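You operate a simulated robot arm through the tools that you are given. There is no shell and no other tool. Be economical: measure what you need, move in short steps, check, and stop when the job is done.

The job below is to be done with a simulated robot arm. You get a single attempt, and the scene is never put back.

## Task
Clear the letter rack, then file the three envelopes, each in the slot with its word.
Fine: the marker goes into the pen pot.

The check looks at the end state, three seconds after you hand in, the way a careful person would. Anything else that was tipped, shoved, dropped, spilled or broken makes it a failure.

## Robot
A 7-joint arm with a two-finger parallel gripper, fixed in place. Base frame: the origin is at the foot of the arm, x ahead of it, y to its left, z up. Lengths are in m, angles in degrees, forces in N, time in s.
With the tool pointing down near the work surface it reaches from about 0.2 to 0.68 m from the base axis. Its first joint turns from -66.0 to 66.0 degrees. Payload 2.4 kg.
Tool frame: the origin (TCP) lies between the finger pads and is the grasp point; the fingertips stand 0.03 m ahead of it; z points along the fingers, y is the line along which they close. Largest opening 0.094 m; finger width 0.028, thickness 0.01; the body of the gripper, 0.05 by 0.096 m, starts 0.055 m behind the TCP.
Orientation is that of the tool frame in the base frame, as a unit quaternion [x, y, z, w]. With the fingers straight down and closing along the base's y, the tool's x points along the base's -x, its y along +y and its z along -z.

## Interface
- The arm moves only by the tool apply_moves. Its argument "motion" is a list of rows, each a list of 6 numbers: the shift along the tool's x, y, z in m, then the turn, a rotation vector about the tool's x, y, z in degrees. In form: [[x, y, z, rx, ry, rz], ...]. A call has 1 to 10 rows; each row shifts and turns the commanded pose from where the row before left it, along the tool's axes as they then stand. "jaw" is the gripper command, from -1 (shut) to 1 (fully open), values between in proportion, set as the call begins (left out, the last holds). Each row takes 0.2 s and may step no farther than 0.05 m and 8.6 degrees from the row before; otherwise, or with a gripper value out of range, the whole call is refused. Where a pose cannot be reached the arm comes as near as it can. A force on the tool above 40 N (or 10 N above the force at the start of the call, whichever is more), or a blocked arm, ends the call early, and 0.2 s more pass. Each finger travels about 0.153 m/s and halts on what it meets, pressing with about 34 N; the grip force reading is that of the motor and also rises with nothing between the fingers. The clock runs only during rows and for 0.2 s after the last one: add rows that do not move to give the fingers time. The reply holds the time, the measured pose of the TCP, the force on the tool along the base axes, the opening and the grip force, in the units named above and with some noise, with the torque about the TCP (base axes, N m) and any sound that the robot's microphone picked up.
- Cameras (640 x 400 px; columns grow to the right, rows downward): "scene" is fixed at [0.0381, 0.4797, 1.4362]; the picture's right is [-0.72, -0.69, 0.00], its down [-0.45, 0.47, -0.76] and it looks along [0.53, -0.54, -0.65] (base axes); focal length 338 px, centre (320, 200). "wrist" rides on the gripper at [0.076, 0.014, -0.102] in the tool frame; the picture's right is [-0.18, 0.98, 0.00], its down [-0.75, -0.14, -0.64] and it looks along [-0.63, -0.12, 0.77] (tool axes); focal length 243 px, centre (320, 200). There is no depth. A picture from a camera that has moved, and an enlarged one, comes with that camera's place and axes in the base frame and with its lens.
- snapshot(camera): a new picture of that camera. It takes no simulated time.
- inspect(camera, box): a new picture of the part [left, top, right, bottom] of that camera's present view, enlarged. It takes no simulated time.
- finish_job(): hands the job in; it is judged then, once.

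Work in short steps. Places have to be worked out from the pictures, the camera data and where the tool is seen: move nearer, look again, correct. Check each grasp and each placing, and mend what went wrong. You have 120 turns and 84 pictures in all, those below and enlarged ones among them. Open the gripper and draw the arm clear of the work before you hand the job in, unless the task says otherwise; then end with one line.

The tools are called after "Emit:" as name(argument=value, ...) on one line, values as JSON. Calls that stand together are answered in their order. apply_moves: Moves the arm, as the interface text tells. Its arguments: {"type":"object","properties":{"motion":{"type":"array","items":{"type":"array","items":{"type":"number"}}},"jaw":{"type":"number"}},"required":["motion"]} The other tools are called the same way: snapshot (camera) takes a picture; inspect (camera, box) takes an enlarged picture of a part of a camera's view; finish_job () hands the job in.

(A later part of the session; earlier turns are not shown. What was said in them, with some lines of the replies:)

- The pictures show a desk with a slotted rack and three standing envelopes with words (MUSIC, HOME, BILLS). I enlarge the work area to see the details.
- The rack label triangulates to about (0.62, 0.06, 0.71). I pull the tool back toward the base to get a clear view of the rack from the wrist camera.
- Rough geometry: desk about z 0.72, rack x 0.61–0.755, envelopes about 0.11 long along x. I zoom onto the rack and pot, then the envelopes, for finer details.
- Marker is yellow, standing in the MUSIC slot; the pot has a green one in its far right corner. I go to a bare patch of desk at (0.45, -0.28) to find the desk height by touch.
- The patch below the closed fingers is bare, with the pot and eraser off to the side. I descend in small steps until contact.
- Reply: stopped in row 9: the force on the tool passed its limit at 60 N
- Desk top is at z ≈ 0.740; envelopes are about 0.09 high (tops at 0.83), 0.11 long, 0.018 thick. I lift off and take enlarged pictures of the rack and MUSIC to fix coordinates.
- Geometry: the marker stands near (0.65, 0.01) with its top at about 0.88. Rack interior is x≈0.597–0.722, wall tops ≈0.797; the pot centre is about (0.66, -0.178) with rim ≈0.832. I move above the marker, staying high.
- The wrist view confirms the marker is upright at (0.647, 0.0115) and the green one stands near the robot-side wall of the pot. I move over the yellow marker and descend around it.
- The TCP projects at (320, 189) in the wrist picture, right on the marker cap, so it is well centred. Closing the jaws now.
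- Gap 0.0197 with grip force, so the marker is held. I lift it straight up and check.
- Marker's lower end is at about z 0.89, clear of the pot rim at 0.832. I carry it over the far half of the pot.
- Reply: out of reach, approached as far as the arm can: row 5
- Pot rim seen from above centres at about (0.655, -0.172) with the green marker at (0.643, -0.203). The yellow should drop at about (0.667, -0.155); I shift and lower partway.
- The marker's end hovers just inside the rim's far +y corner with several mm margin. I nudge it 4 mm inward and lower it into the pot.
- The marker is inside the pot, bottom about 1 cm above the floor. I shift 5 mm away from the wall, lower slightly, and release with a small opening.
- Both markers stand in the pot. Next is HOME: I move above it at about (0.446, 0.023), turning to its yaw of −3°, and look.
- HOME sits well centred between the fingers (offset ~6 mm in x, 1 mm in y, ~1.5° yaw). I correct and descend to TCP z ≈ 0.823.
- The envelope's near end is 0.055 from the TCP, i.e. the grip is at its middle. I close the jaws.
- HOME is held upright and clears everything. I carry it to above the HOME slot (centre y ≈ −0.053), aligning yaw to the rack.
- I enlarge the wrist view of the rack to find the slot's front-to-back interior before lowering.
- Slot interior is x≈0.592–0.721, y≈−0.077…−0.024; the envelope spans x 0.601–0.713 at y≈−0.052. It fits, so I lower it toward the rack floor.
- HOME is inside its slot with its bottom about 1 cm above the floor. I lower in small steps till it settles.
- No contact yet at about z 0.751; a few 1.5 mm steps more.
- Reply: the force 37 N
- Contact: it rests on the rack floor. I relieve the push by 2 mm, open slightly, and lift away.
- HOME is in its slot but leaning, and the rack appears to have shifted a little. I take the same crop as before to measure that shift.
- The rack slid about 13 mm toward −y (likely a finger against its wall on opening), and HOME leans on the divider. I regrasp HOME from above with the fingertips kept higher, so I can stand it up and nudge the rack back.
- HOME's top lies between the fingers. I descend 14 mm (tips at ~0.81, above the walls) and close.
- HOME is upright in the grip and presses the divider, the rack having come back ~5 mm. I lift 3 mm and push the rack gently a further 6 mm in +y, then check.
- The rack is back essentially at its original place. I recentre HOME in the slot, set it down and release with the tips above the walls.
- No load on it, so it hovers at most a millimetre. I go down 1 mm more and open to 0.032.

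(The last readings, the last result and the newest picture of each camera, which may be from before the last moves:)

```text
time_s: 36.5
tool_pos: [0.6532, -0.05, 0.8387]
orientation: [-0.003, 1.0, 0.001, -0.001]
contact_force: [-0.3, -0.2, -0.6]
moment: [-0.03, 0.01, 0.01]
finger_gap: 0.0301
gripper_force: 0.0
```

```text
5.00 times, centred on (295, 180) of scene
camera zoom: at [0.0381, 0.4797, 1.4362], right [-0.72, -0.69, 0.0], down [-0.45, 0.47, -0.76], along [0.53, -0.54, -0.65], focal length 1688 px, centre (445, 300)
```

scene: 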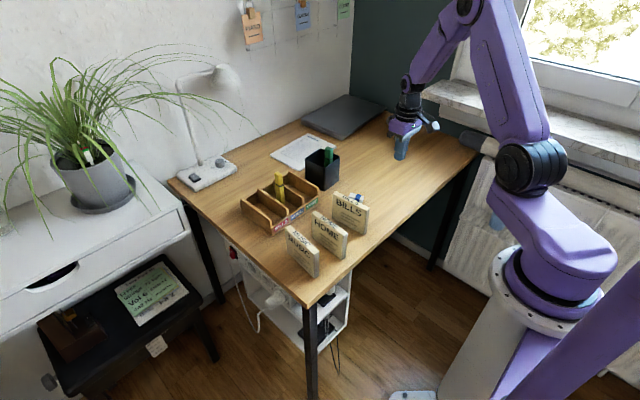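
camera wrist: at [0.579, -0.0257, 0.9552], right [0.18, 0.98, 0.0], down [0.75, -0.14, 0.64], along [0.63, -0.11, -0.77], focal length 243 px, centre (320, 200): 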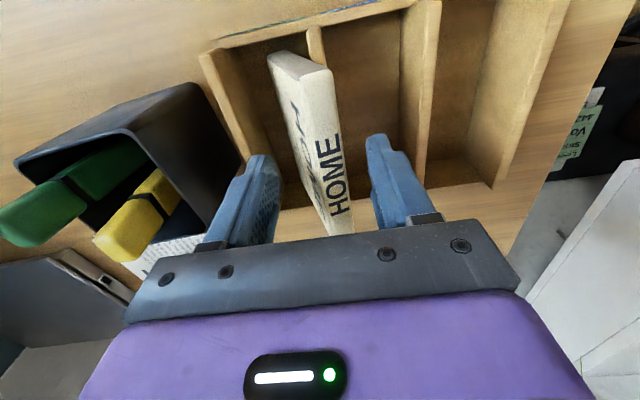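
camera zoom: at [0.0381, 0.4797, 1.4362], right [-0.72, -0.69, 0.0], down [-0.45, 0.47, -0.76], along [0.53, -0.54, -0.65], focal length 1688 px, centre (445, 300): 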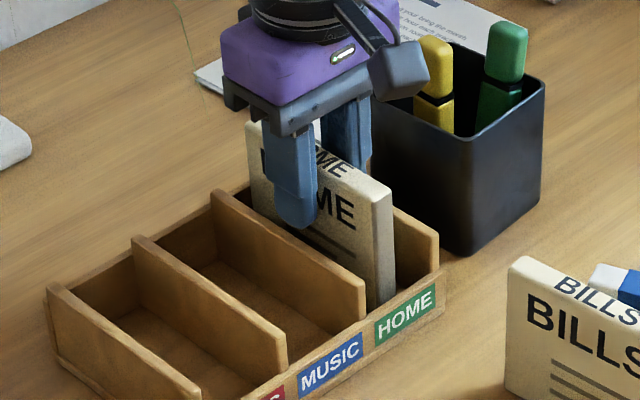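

HOME stands upright on its own and the rack hasn't moved. I lift slowly straight up and verify.

Emit:
apply_moves(motion=[[0, 0, -0.01, 0, 0, 0], [0, 0, -0.02, 0, 0, 0], [0, 0, -0.04, 0, 0, 0], [0, 0, -0.04, 0, 0, 0], [0, 0, 0, 0, 0, 0]])

Emit:
inspect(camera="scene", box=[235, 140, 355, 220])

Emit:
snapshot(camera="wrist")

```text
time_s: 37.6
tool_pos: [0.6545, -0.0519, 0.9499]
orientation: [-0.003, 1.0, 0.001, -0.001]
contact_force: [0.7, -0.1, -0.1]
moment: [-0.04, -0.04, -0.01]
finger_gap: 0.0303
gripper_force: 0.1
```

```text
5.00 times, centred on (295, 180) of scene
camera zoom: at [0.0381, 0.4797, 1.4362], right [-0.72, -0.69, 0.0], down [-0.45, 0.47, -0.76], along [0.53, -0.54, -0.65], focal length 1688 px, centre (445, 300)
```

zoom: 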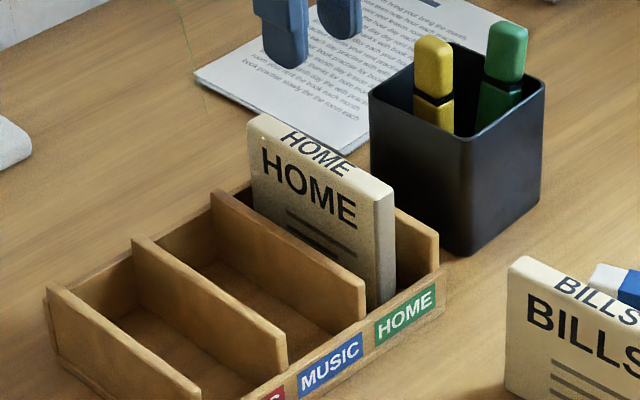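

```text
43 pictures are left
camera wrist: at [0.5784, -0.038, 1.052], right [0.18, 0.98, 0.0], down [0.76, -0.14, 0.64], along [0.63, -0.11, -0.77], focal length 243 px, centre (320, 200)
```

wrist: 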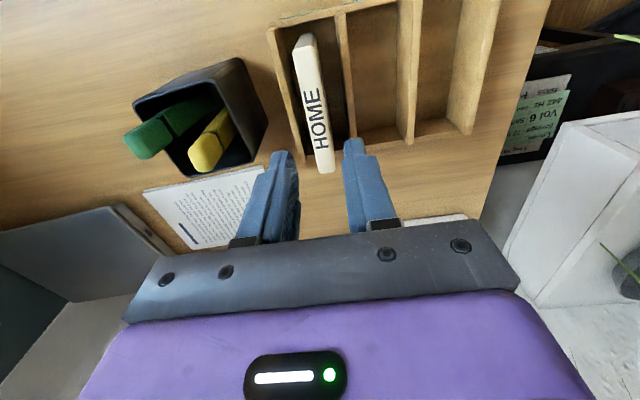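

HOME is filed upright. Next is MUSIC at about (0.457, 0.111), yaw about −6°; I move above it and look.

Emit:
apply_moves(motion=[[0.033, 0.0272, 0, 0, 0, 0], [0.033, 0.0272, 0, 0, 0, 0], [0.033, 0.0272, 0, 0, 0, 0], [0.033, 0.0272, 0, 0, 0, 0], [0.033, 0.0272, 0, 0, 0, 0], [0.033, 0.0272, 0, 0, 0, 0], [0, 0, 0.03, 0, 0, 6], [0, 0, 0, 0, 0, 0]], jaw=0.3)

Emit:
snapshot(camera="wrist")

```text
time_s: 39.5
tool_pos: [0.4567, 0.1089, 0.9189]
orientation: [0.051, 0.999, 0.001, 0.0]
contact_force: [-0.3, 0.2, -0.2]
moment: [0.0, 0.0, -0.02]
finger_gap: 0.0612
gripper_force: 0.0
```

```text
42 pictures are left
camera wrist: at [0.3824, 0.1309, 1.0223], right [0.28, 0.96, 0.0], down [0.74, -0.22, 0.64], along [0.61, -0.18, -0.77], focal length 243 px, centre (320, 200)
```

wrist: 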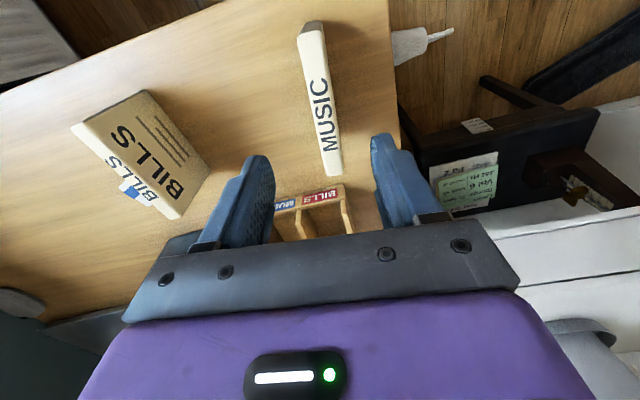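

MUSIC is aligned; offset (5, 4) mm in the tool frame. I correct and descend to TCP z ≈ 0.830 so that the tips stay above the rack walls later.

Emit:
apply_moves(motion=[[0.005, 0.004, 0, 0, 0, 0], [0, 0, 0.03, 0, 0, 0], [0, 0, 0.03, 0, 0, 0], [0, 0, 0.02, 0, 0, 0], [0, 0, 0.009, 0, 0, 0], [0, 0, 0, 0, 0, 0]])

Emit:
snapshot(camera="wrist")

```text
time_s: 40.9
tool_pos: [0.4505, 0.1153, 0.8291]
orientation: [0.05, 0.999, 0.001, -0.001]
contact_force: [-0.9, 0.1, 0.1]
moment: [0.03, 0.0, 0.0]
finger_gap: 0.0611
gripper_force: 0.0
```

```text
41 pictures are left
camera wrist: at [0.3761, 0.137, 0.9319], right [0.28, 0.96, 0.0], down [0.74, -0.22, 0.64], along [0.62, -0.18, -0.77], focal length 243 px, centre (320, 200)
```

wrist: 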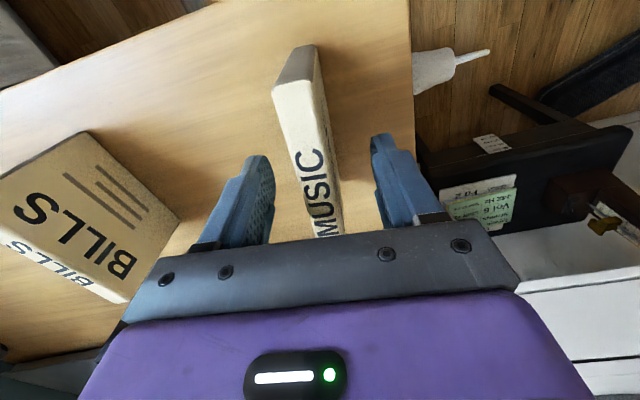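

Centred. I close and lift.

Emit:
apply_moves(motion=[[0, 0, 0, 0, 0, 0], [0, 0, 0, 0, 0, 0], [0, 0, 0, 0, 0, 0]], jaw=-1)

Emit:
apply_moves(motion=[[0, 0, -0.01, 0, 0, 0], [0, 0, -0.03, 0, 0, 0], [0, 0, -0.04, 0, 0, -6], [0, 0, -0.04, 0, 0, 0], [0, 0, 0, 0, 0, 0]])

Emit:
inspect(camera="scene", box=[235, 150, 385, 250])

```text
time_s: 41.6
tool_pos: [0.4491, 0.1154, 0.8292]
orientation: [0.05, 0.999, 0.0, -0.001]
contact_force: [0.2, -0.2, 0.3]
moment: [-0.01, -0.01, 0.01]
finger_gap: 0.0218
gripper_force: 34.0
```

```text
time_s: 42.9
tool_pos: [0.4511, 0.1169, 0.9501]
orientation: [-0.003, 1.0, 0.001, 0.0]
contact_force: [0.3, 0.1, -0.8]
moment: [0.02, -0.02, -0.01]
finger_gap: 0.0212
gripper_force: 34.1
```

```text
4.00 times, centred on (310, 200) of scene
camera zoom: at [0.0381, 0.4797, 1.4362], right [-0.72, -0.69, 0.0], down [-0.45, 0.47, -0.76], along [0.53, -0.54, -0.65], focal length 1350 px, centre (360, 200)
```

zoom: 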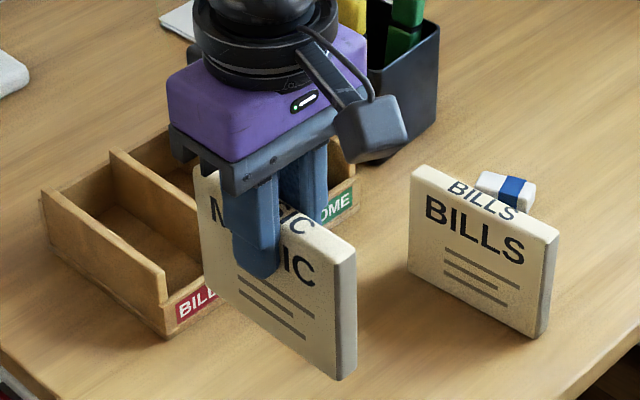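

MUSIC is held and clear of HOME's top. I carry it above the MUSIC slot (y ≈ 0.010) and look down.

Emit:
apply_moves(motion=[[-0.041, -0.0212, -0.002, 0, 0, 0], [-0.041, -0.0212, 0, 0, 0, 0], [-0.041, -0.0212, 0, 0, 0, 0], [-0.041, -0.0212, 0, 0, 0, 0], [-0.041, -0.0212, 0, 0, 0, 0], [0, 0, 0, 0, 0, 0]])

Emit:
inspect(camera="wrist", box=[200, 0, 460, 160])

Emit:
inspect(camera="scene", box=[235, 140, 355, 220])

```text
time_s: 44.2
tool_pos: [0.6564, 0.0095, 0.9532]
orientation: [-0.003, 1.0, 0.002, -0.002]
contact_force: [0.0, -0.3, -0.2]
moment: [0.02, -0.03, -0.01]
finger_gap: 0.0213
gripper_force: 34.1
```

```text
2.46 times, centred on (330, 80) of wrist
camera zoom: at [0.5806, 0.0227, 1.0548], right [0.18, 0.98, 0.0], down [0.76, -0.14, 0.64], along [0.63, -0.11, -0.77], focal length 597 px, centre (295, 495)
```

zoom: 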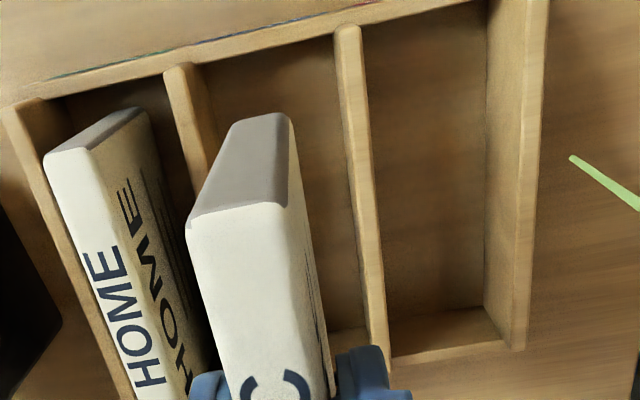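

```text
5.00 times, centred on (295, 180) of scene
camera zoom: at [0.0382, 0.4797, 1.4362], right [-0.72, -0.69, 0.0], down [-0.45, 0.47, -0.76], along [0.53, -0.54, -0.65], focal length 1688 px, centre (445, 300)
```

zoom: 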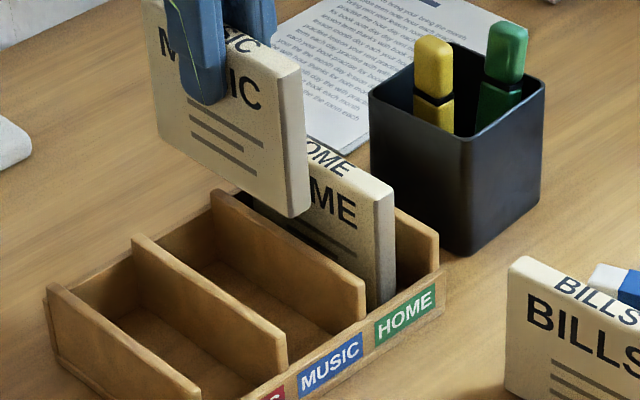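

The slot spans y −0.018…+0.036, x 0.594–0.725; the envelope is at y 0.0095 and x 0.6035–0.7155. I lower it in.

Emit:
apply_moves(motion=[[0, 0, 0.03, 0, 0, 0], [0, 0, 0.03, 0, 0, 0], [0, 0, 0.03, 0, 0, 0], [0, 0, 0.02, 0, 0, 0], [0, 0, 0, 0, 0, 0]])

Emit:
inspect(camera="scene", box=[235, 140, 355, 220])

```text
time_s: 45.5
tool_pos: [0.6562, 0.0105, 0.8454]
orientation: [-0.002, 1.0, 0.0, 0.0]
contact_force: [0.7, -0.9, -0.3]
moment: [0.03, 0.0, 0.0]
finger_gap: 0.0217
gripper_force: 34.1
```

```text
5.00 times, centred on (295, 180) of scene
camera zoom: at [0.0381, 0.4797, 1.4362], right [-0.72, -0.69, 0.0], down [-0.45, 0.47, -0.76], along [0.53, -0.54, -0.65], focal length 1688 px, centre (445, 300)
```

zoom: 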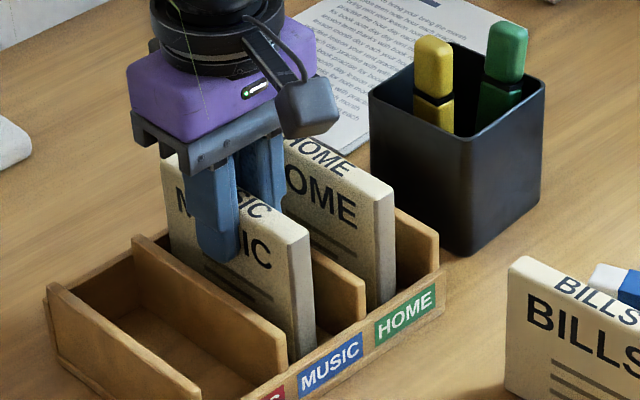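

MUSIC is in its slot, bottom ~8 mm above the floor. I lower in small steps.

Emit:
apply_moves(motion=[[0, 0, 0.003, 0, 0, 0], [0, 0, 0.002, 0, 0, 0], [0, 0, 0.001, 0, 0, 0], [0, 0, 0, 0, 0, 0]])

```text
time_s: 46.5
tool_pos: [0.656, 0.0102, 0.8379]
orientation: [-0.003, 1.0, 0.001, 0.0]
contact_force: [-1.4, 0.5, 8.1]
moment: [0.02, 0.25, 0.0]
finger_gap: 0.0214
gripper_force: 33.8
```

Light contact (8 N): it sits on the floor. I open to 0.030 and lift slowly.

Emit:
apply_moves(motion=[[0, 0, 0, 0, 0, 0], [0, 0, 0, 0, 0, 0], [0, 0, -0.01, 0, 0, 0], [0, 0, -0.02, 0, 0, 0], [0, 0, -0.04, 0, 0, 0], [0, 0, -0.04, 0, 0, 0], [0, 0, 0, 0, 0, 0]], jaw=-0.36)

Emit:
inspect(camera="scene", box=[235, 140, 355, 220])

```text
time_s: 48.0
tool_pos: [0.6571, 0.0081, 0.9462]
orientation: [-0.002, 1.0, 0.0, -0.001]
contact_force: [-0.4, -0.5, 0.0]
moment: [-0.02, -0.02, -0.01]
finger_gap: 0.03
gripper_force: 0.0
```

```text
5.00 times, centred on (295, 180) of scene
camera zoom: at [0.0381, 0.4797, 1.4362], right [-0.72, -0.69, 0.0], down [-0.45, 0.47, -0.76], along [0.53, -0.54, -0.65], focal length 1688 px, centre (445, 300)
```

zoom: 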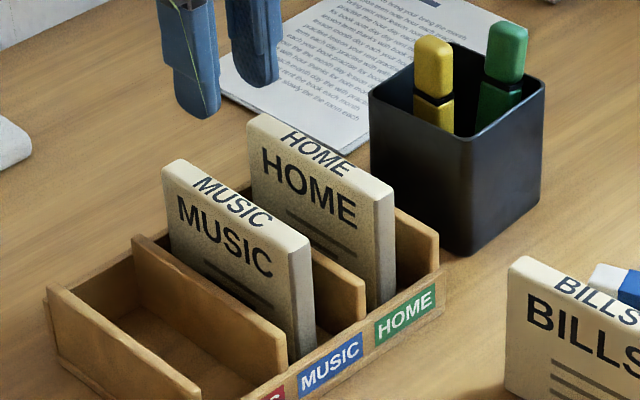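

MUSIC stands upright and the rack stayed put. Now BILLS at about (0.4615, −0.0815), yaw +4.6°.

Emit:
apply_moves(motion=[[0.0391, -0.0179, 0, 0, 0, 0], [0.0391, -0.0179, 0, 0, 0, 0], [0.0391, -0.0179, 0, 0, 0, 0], [0.0391, -0.0179, 0, 0, 0, 0], [0.0391, -0.0179, 0, 0, 0, 0], [0, 0, 0.026, 0, 0, -4.5], [0, 0, 0, 0, 0, 0]], jaw=0.3)

Emit:
snapshot(camera="wrist")

```text
time_s: 49.6
tool_pos: [0.4606, -0.0807, 0.918]
orientation: [-0.042, 0.999, 0.0, 0.0]
contact_force: [0.6, -0.2, 0.8]
moment: [-0.01, -0.02, -0.02]
finger_gap: 0.0611
gripper_force: 0.0
```

```text
35 pictures are left
camera wrist: at [0.3843, -0.0731, 1.0206], right [0.1, 0.99, 0.0], down [0.76, -0.08, 0.64], along [0.64, -0.06, -0.77], focal length 243 px, centre (320, 200)
```

wrist: 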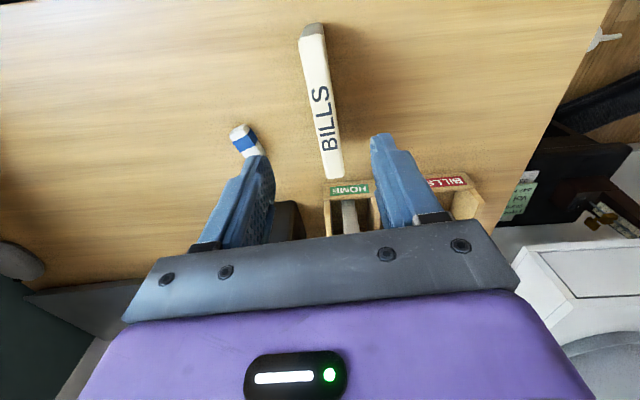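

BILLS is aligned; offset (3, 4.5) mm. I correct and descend to 0.830.

Emit:
apply_moves(motion=[[0.003, 0.0045, 0, 0, 0, 0], [0, 0, 0.03, 0, 0, 0], [0, 0, 0.03, 0, 0, 0], [0, 0, 0.02, 0, 0, 0], [0, 0, 0.008, 0, 0, 0], [0, 0, 0, 0, 0, 0]])

Emit:
snapshot(camera="wrist")

```text
time_s: 51.0
tool_pos: [0.4573, -0.0764, 0.8332]
orientation: [-0.043, 0.999, 0.001, -0.001]
contact_force: [-0.8, 0.0, 0.6]
moment: [-0.01, 0.02, -0.01]
finger_gap: 0.0612
gripper_force: 0.0
```

```text
34 pictures are left
camera wrist: at [0.381, -0.0676, 0.935], right [0.1, 0.99, 0.0], down [0.76, -0.08, 0.64], along [0.64, -0.06, -0.77], focal length 243 px, centre (320, 200)
```

wrist: 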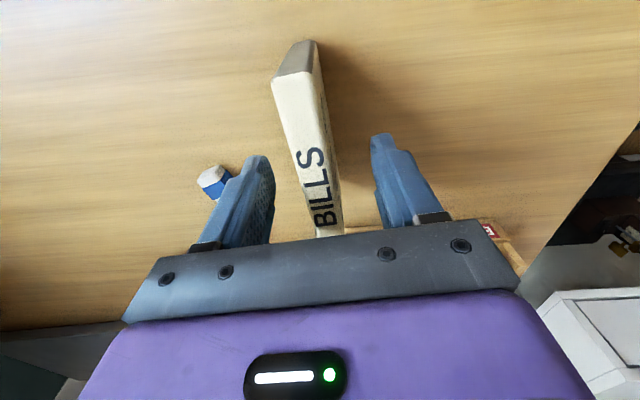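

Centred on the envelope. I go 2 mm lower, close, then lift while turning to the rack's yaw.

Emit:
apply_moves(motion=[[0, 0, 0.002, 0, 0, 0], [0, 0, 0, 0, 0, 0]])

Emit:
apply_moves(motion=[[0, 0, 0, 0, 0, 0], [0, 0, 0, 0, 0, 0], [0, 0, 0, 0, 0, 0]], jaw=-1)

Emit:
apply_moves(motion=[[0, 0, -0.01, 0, 0, 0], [0, 0, -0.03, 0, 0, 0], [0, 0, -0.04, 0, 0, 0], [0, 0, -0.05, 0, 0, 4.6], [0, 0, 0, 0, 0, 0]])

Emit:
inspect(camera="scene", box=[235, 140, 385, 240])

```text
time_s: 51.6
tool_pos: [0.4573, -0.0756, 0.8316]
orientation: [-0.042, 0.999, 0.001, -0.001]
contact_force: [0.1, 0.1, -0.2]
moment: [-0.02, -0.01, -0.01]
finger_gap: 0.061
gripper_force: 0.1
```

```text
time_s: 52.5
tool_pos: [0.4574, -0.0754, 0.8323]
orientation: [-0.042, 0.999, 0.001, -0.001]
contact_force: [0.0, -1.0, 0.6]
moment: [0.05, 0.02, -0.01]
finger_gap: 0.0217
gripper_force: 34.2
```

```text
time_s: 53.6
tool_pos: [0.458, -0.077, 0.9593]
orientation: [0.0, 1.0, 0.001, -0.001]
contact_force: [0.2, 0.1, -0.4]
moment: [-0.02, 0.01, 0.01]
finger_gap: 0.0216
gripper_force: 34.3
```

```text
4.00 times, centred on (310, 190) of scene
camera zoom: at [0.0381, 0.4797, 1.4362], right [-0.72, -0.69, 0.0], down [-0.45, 0.47, -0.76], along [0.53, -0.54, -0.65], focal length 1350 px, centre (360, 240)
```

zoom: 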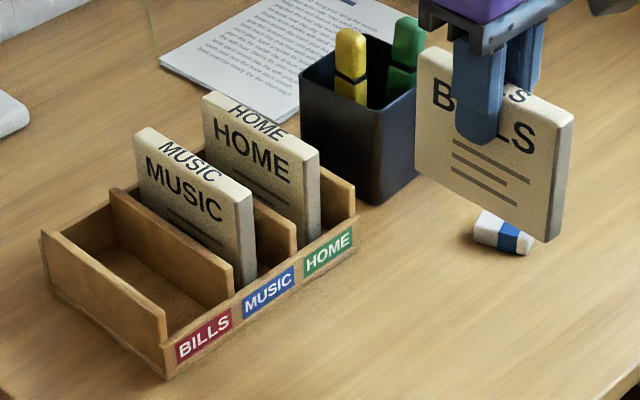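

BILLS held. I go sideways to y ≈ 0.069 first and then forward to above its slot.

Emit:
apply_moves(motion=[[0, 0.0485, 0, 0, 0, 0], [0, 0.0485, 0, 0, 0, 0], [0, 0.0485, 0, 0, 0, 0], [-0.0396, 0, 0, 0, 0, 0], [-0.0396, 0, 0, 0, 0, 0], [-0.0396, 0, 0, 0, 0, 0], [-0.0396, 0, 0, 0, 0, 0], [-0.0396, 0, 0, 0, 0, 0], [0, 0, 0, 0, 0, 0]])

Emit:
inspect(camera="wrist", box=[200, 0, 460, 160])

Emit:
inspect(camera="scene", box=[225, 150, 345, 230])

```text
time_s: 55.6
tool_pos: [0.6546, 0.07, 0.9608]
orientation: [-0.002, 1.0, 0.0, -0.003]
contact_force: [-0.8, -0.5, -0.6]
moment: [0.01, -0.02, 0.0]
finger_gap: 0.0216
gripper_force: 33.6
```

```text
2.46 times, centred on (330, 80) of wrist
camera zoom: at [0.5783, 0.0834, 1.0633], right [0.18, 0.98, 0.0], down [0.76, -0.14, 0.64], along [0.63, -0.12, -0.77], focal length 597 px, centre (295, 495)
```

zoom: 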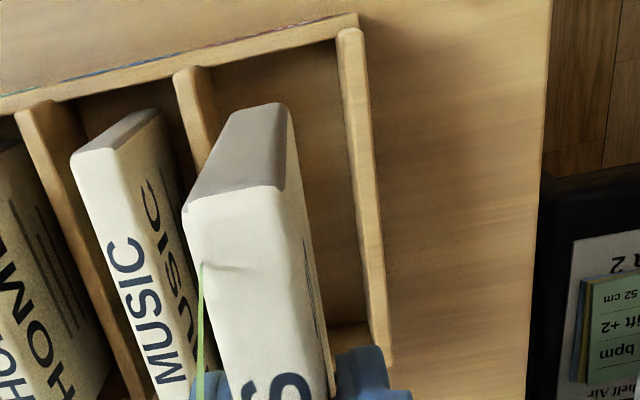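

```text
5.00 times, centred on (285, 190) of scene
camera zoom: at [0.0382, 0.4797, 1.4362], right [-0.72, -0.69, 0.0], down [-0.45, 0.47, -0.76], along [0.53, -0.54, -0.65], focal length 1688 px, centre (495, 250)
```

zoom: 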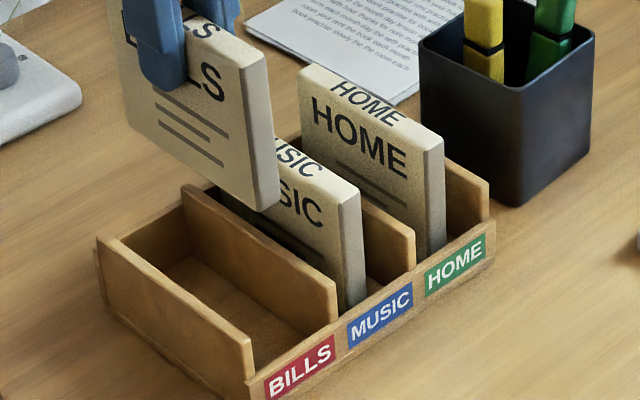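

The slot spans y 0.045–0.0975; the envelope is at y 0.070, x 0.600–0.712. I lower it in.

Emit:
apply_moves(motion=[[-0.002, 0.001, 0.03, 0, 0, 0], [0, 0, 0.03, 0, 0, 0], [0, 0, 0.03, 0, 0, 0], [0, 0, 0.021, 0, 0, 0], [0, 0, 0, 0, 0, 0]])

Emit:
inspect(camera="scene", box=[225, 150, 345, 230])

```text
time_s: 56.9
tool_pos: [0.6572, 0.0716, 0.85]
orientation: [-0.002, 1.0, 0.001, 0.0]
contact_force: [0.1, -0.1, -0.8]
moment: [-0.03, 0.01, -0.01]
finger_gap: 0.0216
gripper_force: 34.6
```

```text
5.00 times, centred on (285, 190) of scene
camera zoom: at [0.0381, 0.4797, 1.4362], right [-0.72, -0.69, 0.0], down [-0.45, 0.47, -0.76], along [0.53, -0.54, -0.65], focal length 1688 px, centre (495, 250)
```

zoom: 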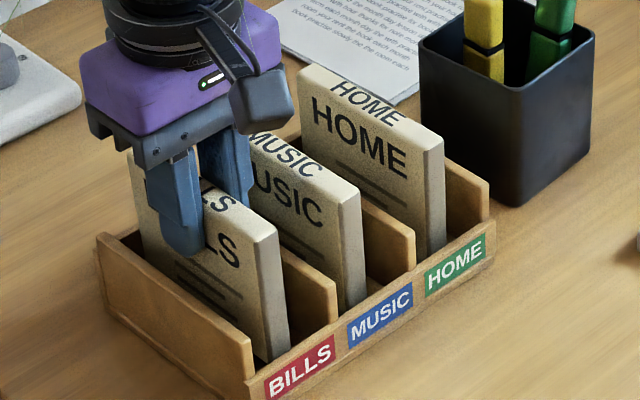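

BILLS is inside its slot, about 1 cm above the floor. I lower in small steps until light contact.

Emit:
apply_moves(motion=[[0, 0, 0.004, 0, 0, 0], [0, 0, 0.003, 0, 0, 0], [0, 0, 0.0015, 0, 0, 0], [0, 0, 0, 0, 0, 0]])

```text
time_s: 57.9
tool_pos: [0.6568, 0.0711, 0.8401]
orientation: [-0.002, 1.0, 0.002, 0.0]
contact_force: [0.3, 0.6, -0.3]
moment: [0.0, 0.02, -0.03]
finger_gap: 0.0215
gripper_force: 34.0
```

No load yet; 1 mm steps further.

Emit:
apply_moves(motion=[[0, 0, 0.001, 0, 0, 0], [0, 0, 0.001, 0, 0, 0], [0, 0, 0, 0, 0, 0]])

```text
time_s: 58.6
tool_pos: [0.6567, 0.0714, 0.8392]
orientation: [-0.001, 1.0, 0.0, 0.0]
contact_force: [-0.4, -0.3, 0.9]
moment: [-0.02, -0.03, 0.0]
finger_gap: 0.0217
gripper_force: 33.6
```

The force is only just beginning to rise (0.9 N), so it touches or hovers under a millimetre. One more mm, then I release.

Emit:
apply_moves(motion=[[0, 0, 0.001, 0, 0, 0], [0, 0, 0, 0, 0, 0]])

Emit:
apply_moves(motion=[[0, 0, 0, 0, 0, 0], [0, 0, 0, 0, 0, 0], [0, 0, -0.01, 0, 0, 0], [0, 0, -0.02, 0, 0, 0], [0, 0, -0.04, 0, 0, 0], [0, 0, -0.04, 0, 0, 0], [0, 0, -0.03, 0, 0, 0], [0, 0, 0, 0, 0, 0]], jaw=-0.36)

Emit:
inspect(camera="scene", box=[225, 150, 345, 230])

```text
time_s: 59.2
tool_pos: [0.6578, 0.0725, 0.8384]
orientation: [-0.002, 1.0, 0.001, 0.0]
contact_force: [-5.5, -0.8, 13.9]
moment: [-0.02, 0.35, -0.02]
finger_gap: 0.0217
gripper_force: 34.0
```

```text
time_s: 61.0
tool_pos: [0.6584, 0.0727, 0.9789]
orientation: [-0.001, 1.0, 0.001, -0.001]
contact_force: [0.1, -0.1, -0.8]
moment: [0.01, -0.02, 0.0]
finger_gap: 0.03
gripper_force: 0.1
```

```text
5.00 times, centred on (285, 190) of scene
camera zoom: at [0.0381, 0.4797, 1.4362], right [-0.72, -0.69, 0.0], down [-0.45, 0.47, -0.76], along [0.53, -0.54, -0.65], focal length 1688 px, centre (495, 250)
```

zoom: 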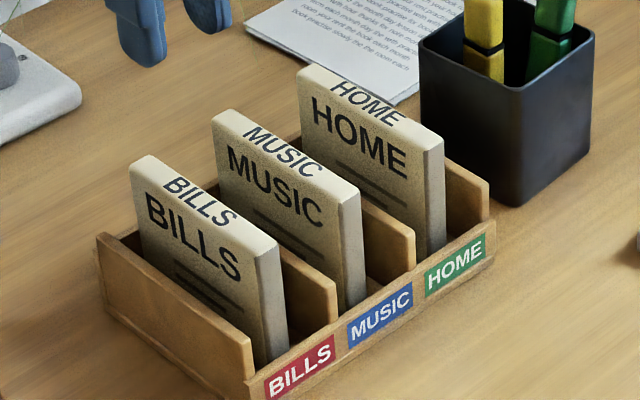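

All three stand in their matching slots. I open the gripper and draw the arm back clear of the work, then take a last look.

Emit:
apply_moves(motion=[[0.045, 0, -0.01, 0, 0, 0], [0.045, 0, -0.01, 0, 0, 0], [0.045, 0, 0, 0, 0, 0], [0.045, 0, 0, 0, 0, 0], [0.045, 0, 0, 0, 0, 0], [0.045, 0, 0, 0, 0, 0], [0.045, 0, 0, 0, 0, 0], [0, 0, 0, 0, 0, 0]], jaw=1)

Emit:
snapshot(camera="scene")

Emit:
inspect(camera="scene", box=[220, 130, 400, 290])

```text
time_s: 62.9
tool_pos: [0.3417, 0.07, 0.9996]
orientation: [-0.002, 1.0, 0.0, -0.001]
contact_force: [-0.3, 0.5, 0.1]
moment: [0.02, -0.03, 0.04]
finger_gap: 0.0941
gripper_force: 0.1
```

```text
28 pictures are left
```

scene: 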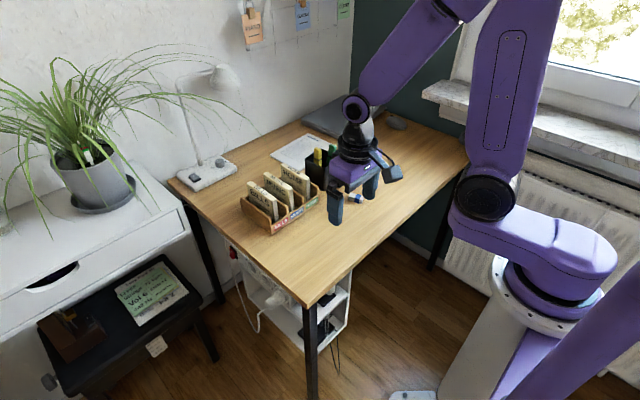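

```text
2.50 times, centred on (310, 210) of scene
camera zoom: at [0.0381, 0.4797, 1.4362], right [-0.72, -0.69, 0.0], down [-0.45, 0.47, -0.76], along [0.53, -0.54, -0.65], focal length 844 px, centre (345, 175)
```

zoom: 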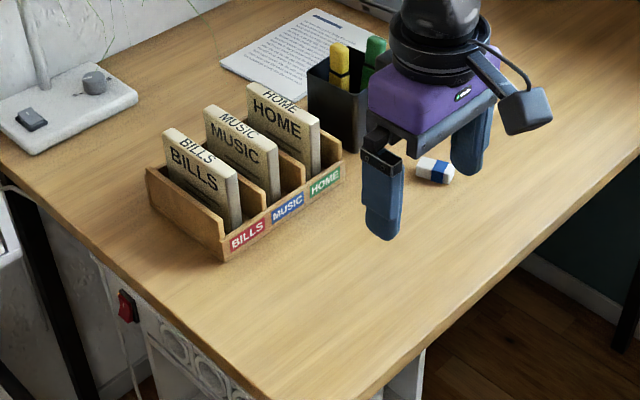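

Everything is in place: three envelopes upright in their slots, the marker in the pot, rack and eraser where they were. I hand in.

Emit:
finish_job()

```text
The job is handed in.
```

The rack is cleared, the marker is in the pen pot, and BILLS, MUSIC and HOME each stand in the slot with their word; the rack slid about 13 mm while I filed HOME, and I pushed it back to within a few millimetres of where it started.
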